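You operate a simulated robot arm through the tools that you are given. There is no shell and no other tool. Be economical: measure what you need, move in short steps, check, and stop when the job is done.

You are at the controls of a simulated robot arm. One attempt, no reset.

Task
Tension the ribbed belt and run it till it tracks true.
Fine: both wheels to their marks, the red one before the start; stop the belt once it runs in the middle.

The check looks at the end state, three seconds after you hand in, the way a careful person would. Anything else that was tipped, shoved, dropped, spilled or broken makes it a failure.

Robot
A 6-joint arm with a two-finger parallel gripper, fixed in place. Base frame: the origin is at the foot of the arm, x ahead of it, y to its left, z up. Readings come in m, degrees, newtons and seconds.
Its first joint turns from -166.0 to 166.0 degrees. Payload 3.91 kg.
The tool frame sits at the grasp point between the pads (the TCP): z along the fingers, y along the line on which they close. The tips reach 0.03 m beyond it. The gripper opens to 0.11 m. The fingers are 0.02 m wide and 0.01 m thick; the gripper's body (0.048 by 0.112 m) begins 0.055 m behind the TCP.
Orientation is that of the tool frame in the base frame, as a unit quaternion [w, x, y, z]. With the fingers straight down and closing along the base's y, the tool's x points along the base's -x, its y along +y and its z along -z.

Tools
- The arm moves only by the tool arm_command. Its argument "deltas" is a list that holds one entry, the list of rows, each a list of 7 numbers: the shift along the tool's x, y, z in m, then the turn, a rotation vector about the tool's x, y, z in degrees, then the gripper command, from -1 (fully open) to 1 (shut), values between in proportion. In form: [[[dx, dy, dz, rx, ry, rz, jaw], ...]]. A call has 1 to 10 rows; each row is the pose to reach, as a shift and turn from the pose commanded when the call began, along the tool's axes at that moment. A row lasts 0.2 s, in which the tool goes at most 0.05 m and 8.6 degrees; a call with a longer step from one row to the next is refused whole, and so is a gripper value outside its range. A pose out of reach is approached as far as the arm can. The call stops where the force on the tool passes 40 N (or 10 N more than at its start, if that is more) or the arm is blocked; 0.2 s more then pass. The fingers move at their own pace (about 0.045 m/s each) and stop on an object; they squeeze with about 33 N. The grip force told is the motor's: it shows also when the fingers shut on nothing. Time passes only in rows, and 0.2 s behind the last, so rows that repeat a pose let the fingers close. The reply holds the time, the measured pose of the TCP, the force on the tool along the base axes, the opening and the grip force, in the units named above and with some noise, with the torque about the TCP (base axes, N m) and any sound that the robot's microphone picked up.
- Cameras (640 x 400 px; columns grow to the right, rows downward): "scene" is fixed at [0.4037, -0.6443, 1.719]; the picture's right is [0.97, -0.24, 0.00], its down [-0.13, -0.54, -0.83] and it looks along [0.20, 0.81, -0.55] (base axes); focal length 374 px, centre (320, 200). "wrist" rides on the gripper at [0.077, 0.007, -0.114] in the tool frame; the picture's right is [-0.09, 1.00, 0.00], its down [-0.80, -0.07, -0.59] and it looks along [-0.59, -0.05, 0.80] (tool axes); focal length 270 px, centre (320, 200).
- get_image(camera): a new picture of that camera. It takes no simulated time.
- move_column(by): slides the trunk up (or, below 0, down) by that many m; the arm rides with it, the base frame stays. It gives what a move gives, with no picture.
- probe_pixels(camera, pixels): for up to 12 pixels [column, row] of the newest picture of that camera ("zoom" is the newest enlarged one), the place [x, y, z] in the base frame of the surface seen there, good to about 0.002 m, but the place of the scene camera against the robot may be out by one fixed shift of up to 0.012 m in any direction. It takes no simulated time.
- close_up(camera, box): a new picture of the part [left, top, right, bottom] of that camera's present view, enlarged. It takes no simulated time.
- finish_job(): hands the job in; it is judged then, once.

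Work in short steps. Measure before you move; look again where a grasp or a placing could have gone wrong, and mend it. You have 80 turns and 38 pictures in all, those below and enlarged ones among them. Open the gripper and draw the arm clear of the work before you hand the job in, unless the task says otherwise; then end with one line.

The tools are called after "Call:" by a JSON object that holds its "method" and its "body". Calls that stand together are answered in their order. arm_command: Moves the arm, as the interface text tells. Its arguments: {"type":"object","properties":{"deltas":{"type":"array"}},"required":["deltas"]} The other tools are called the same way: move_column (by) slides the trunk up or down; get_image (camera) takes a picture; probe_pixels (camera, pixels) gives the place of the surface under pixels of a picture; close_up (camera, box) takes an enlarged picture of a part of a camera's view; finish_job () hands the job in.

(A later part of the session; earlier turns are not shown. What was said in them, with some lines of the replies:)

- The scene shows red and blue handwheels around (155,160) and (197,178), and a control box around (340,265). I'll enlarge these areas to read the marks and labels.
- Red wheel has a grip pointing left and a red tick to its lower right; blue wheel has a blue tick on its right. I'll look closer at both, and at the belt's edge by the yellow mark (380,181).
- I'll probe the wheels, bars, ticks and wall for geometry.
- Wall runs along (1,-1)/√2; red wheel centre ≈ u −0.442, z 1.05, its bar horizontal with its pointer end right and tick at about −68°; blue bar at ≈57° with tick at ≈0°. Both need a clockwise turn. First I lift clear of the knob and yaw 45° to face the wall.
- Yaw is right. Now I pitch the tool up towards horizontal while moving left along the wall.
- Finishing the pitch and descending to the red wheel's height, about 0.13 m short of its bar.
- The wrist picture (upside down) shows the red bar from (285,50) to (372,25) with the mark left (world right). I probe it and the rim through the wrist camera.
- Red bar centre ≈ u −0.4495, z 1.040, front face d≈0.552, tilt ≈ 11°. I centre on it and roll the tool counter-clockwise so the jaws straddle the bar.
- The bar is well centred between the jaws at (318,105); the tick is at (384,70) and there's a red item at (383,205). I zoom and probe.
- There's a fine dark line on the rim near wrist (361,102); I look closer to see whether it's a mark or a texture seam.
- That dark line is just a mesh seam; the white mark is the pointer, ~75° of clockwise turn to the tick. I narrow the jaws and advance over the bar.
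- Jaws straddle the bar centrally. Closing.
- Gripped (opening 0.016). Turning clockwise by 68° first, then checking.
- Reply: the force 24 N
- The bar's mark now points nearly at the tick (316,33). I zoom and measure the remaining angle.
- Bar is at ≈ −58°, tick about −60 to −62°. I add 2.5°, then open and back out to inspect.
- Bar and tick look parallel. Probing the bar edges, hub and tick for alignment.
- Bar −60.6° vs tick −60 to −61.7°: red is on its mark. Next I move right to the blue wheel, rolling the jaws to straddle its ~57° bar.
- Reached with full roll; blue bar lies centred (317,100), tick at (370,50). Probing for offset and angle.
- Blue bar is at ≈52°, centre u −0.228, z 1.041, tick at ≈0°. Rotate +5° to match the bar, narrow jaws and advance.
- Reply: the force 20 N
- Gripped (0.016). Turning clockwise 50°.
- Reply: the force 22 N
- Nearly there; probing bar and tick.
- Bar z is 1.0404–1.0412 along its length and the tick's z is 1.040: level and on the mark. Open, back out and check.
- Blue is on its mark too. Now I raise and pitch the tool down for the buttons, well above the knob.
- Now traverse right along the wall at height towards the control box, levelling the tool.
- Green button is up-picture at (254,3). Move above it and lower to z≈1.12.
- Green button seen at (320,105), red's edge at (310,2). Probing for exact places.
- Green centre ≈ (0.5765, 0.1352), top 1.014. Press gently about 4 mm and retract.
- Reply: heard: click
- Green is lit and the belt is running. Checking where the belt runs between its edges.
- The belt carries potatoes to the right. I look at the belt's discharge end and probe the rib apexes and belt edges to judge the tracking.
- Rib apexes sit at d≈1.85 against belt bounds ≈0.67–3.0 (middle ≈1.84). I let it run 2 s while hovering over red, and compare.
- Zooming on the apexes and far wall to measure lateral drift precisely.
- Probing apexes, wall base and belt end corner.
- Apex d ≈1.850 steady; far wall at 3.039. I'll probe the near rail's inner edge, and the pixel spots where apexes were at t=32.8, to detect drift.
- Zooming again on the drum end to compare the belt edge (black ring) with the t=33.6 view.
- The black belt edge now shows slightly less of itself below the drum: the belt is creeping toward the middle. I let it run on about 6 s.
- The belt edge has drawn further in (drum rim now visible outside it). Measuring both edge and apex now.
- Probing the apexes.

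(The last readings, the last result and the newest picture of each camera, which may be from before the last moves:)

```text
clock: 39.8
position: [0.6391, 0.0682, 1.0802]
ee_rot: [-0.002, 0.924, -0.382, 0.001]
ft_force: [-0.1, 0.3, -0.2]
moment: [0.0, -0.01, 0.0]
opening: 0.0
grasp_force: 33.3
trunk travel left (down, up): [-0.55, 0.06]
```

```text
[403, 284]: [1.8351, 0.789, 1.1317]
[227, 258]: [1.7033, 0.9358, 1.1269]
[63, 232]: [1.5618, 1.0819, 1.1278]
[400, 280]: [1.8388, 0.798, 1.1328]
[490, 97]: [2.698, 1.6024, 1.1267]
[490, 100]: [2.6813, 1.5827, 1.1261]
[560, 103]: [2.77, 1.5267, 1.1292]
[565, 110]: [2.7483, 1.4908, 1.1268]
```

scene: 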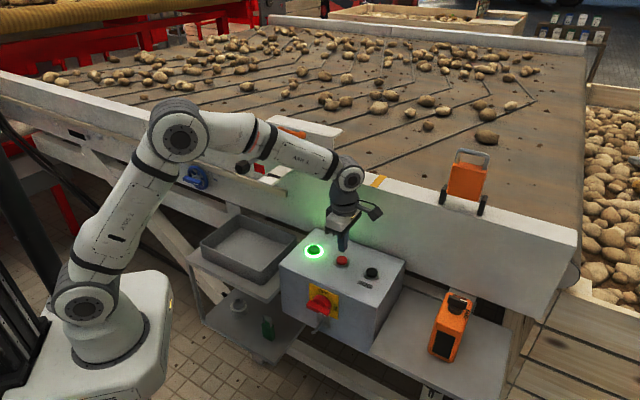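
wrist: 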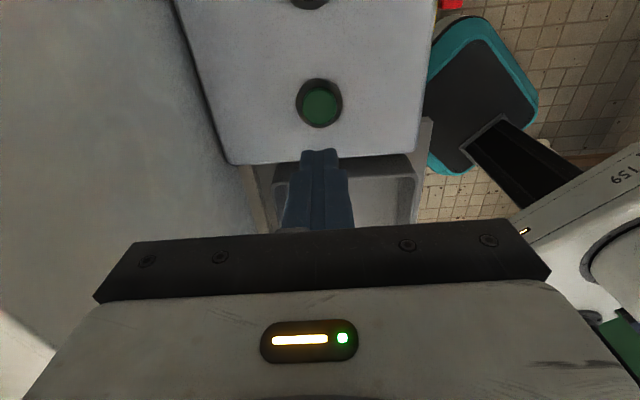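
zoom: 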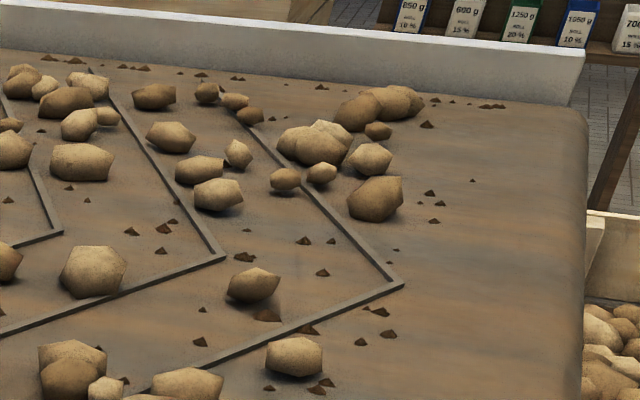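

Apex moved to d≈1.863 (from 1.850); need to know if it is settling. Wait 2 s more and recheck.

Call:
{"method": "arm_command", "body": {"deltas": [[[0, 0, 0, 0, 0, 0, 1], [0, 0, 0, 0, 0, 0, 1], [0, 0, 0, 0, 0, 0, 1], [0, 0, 0, 0, 0, 0, 1], [0, 0, 0, 0, 0, 0, 1], [0, 0, 0, 0, 0, 0, 1], [0, 0, 0, 0, 0, 0, 1], [0, 0, 0, 0, 0, 0, 1], [0, 0, 0, 0, 0, 0, 1], [0, 0, 0, 0, 0, 0, 1]]]}}

Call:
{"method": "close_up", "body": {"camera": "scene", "box": [540, 235, 604, 295]}}

```text
clock: 42.0
position: [0.6393, 0.0698, 1.0822]
ee_rot: [-0.003, 0.924, -0.382, 0.001]
ft_force: [-0.4, 0.9, -0.1]
moment: [0.02, 0.01, 0.02]
opening: 0.0
grasp_force: 32.9
trunk travel left (down, up): [-0.55, 0.06]
```

```text
6.67 times, centred on (572, 265) of scene
```

zoom: 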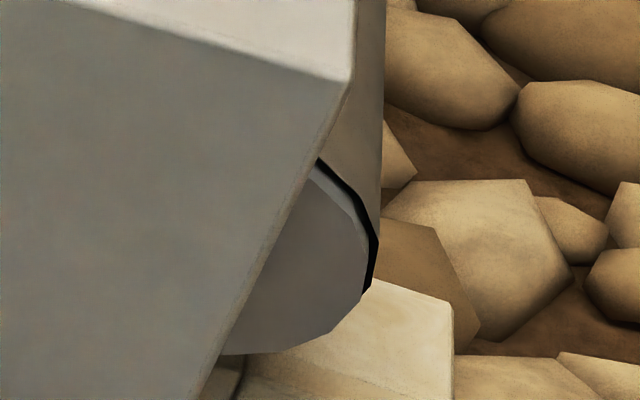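

Probing the belt edge in this view.

Call:
{"method": "probe_pixels", "body": {"camera": "zoom", "pixels": [[330, 175], [345, 190], [358, 208], [370, 240], [335, 190], [345, 205], [310, 210], [320, 250], [345, 160], [360, 170]]}}

```text
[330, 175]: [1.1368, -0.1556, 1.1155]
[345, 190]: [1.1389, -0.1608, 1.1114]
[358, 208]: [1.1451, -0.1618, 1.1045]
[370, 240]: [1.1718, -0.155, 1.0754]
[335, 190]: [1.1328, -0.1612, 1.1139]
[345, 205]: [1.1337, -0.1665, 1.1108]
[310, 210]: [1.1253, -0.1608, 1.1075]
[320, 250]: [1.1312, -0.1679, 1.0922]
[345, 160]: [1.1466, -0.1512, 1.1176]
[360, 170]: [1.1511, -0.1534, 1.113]
```

Belt edge at d≈0.693–0.695, same as 2 s earlier: it has settled in the middle. Pressing the red stop button below the tool and retracting.

Call:
{"method": "arm_command", "body": {"deltas": [[[0, -0.002, 0, 0, 0, 0, 1], [0, -0.002, 0.02, 0, 0, 0, 1], [0, -0.002, 0.033, 0, 0, 0, 1], [0, -0.002, 0.0375, 0, 0, 0, 1], [0, -0.002, 0.04, 0, 0, 0, 1], [0, -0.002, 0.042, 0, 0, 0, 1], [0, -0.002, 0.033, 0, 0, 0, 1], [0, -0.002, 0.0, 0, 0, 0, 1], [0, -0.002, -0.05, 0, 0, 0, 1]]]}}

Call:
{"method": "get_image", "body": {"camera": "scene"}}

```text
clock: 44.0
position: [0.6412, 0.0716, 1.1333]
ee_rot: [-0.002, 0.924, -0.382, 0.001]
ft_force: [-0.4, -0.1, 0.3]
moment: [-0.01, -0.03, 0.0]
opening: 0.0
grasp_force: 33.0
trunk travel left (down, up): [-0.55, 0.06]
heard: click
```

```text
3 pictures are left
```

scene: 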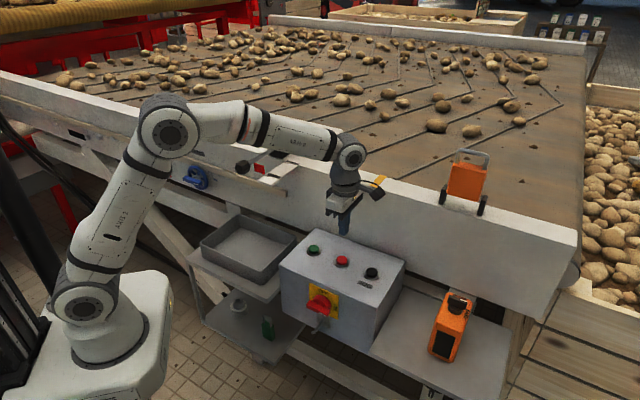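

Green lamp is out; the belt is stopped. I raise the arm, draw back and open the gripper.

Call:
{"method": "arm_command", "body": {"deltas": [[[0, 0, -0.045, 0, 0, 0, 0.5], [0, 0, -0.09, 0, 0, 0, 0], [0, 0, -0.135, 0, 0, 0, -0.5], [0, 0, -0.18, 0, 0, 0, -1], [0, 0.03, -0.2, 0, 0, 0, -1], [0, 0.06, -0.2, 0, 0, 0, -1], [0, 0.09, -0.2, 0, 0, 0, -1], [0, 0.09, -0.2, 0, 0, 0, -1]]]}}

Call:
{"method": "get_image", "body": {"camera": "scene"}}

```text
clock: 45.8
position: [0.5809, 0.0091, 1.3327]
ee_rot: [-0.002, 0.924, -0.382, 0.001]
ft_force: [0.5, 0.4, -0.1]
moment: [-0.03, 0.01, -0.02]
opening: 0.1099
grasp_force: 0.1
trunk travel left (down, up): [-0.55, 0.06]
```

```text
2 pictures are left
```

scene: 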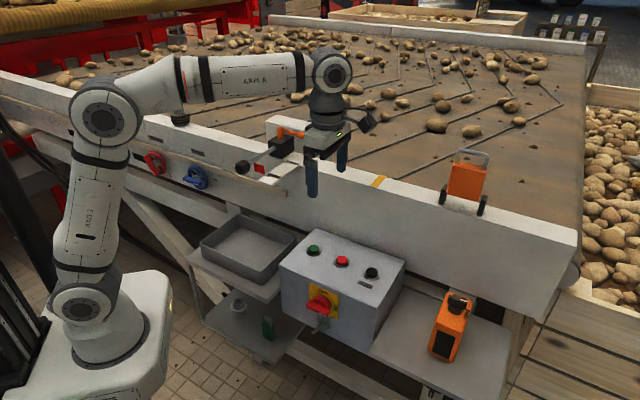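

Belt is unchanged between the pictures, so it's stopped. One last look at both wheels.

Call:
{"method": "close_up", "body": {"camera": "scene", "box": [128, 140, 224, 200]}}

```text
6.67 times, centred on (176, 170) of scene
```

zoom: 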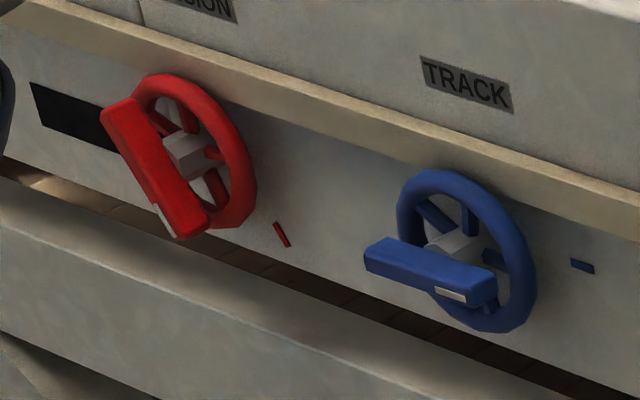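

Both wheels sit on their marks, the belt is stopped and the arm is clear. Handing in.

Call:
{"method": "finish_job", "body": {}}

```text
The job is handed in.
```

I set the red wheel and then the blue one to their marks before starting the belt. I let the belt run until it settled at about the middle, stopped it with the red button, and drew the arm clear with the gripper open.
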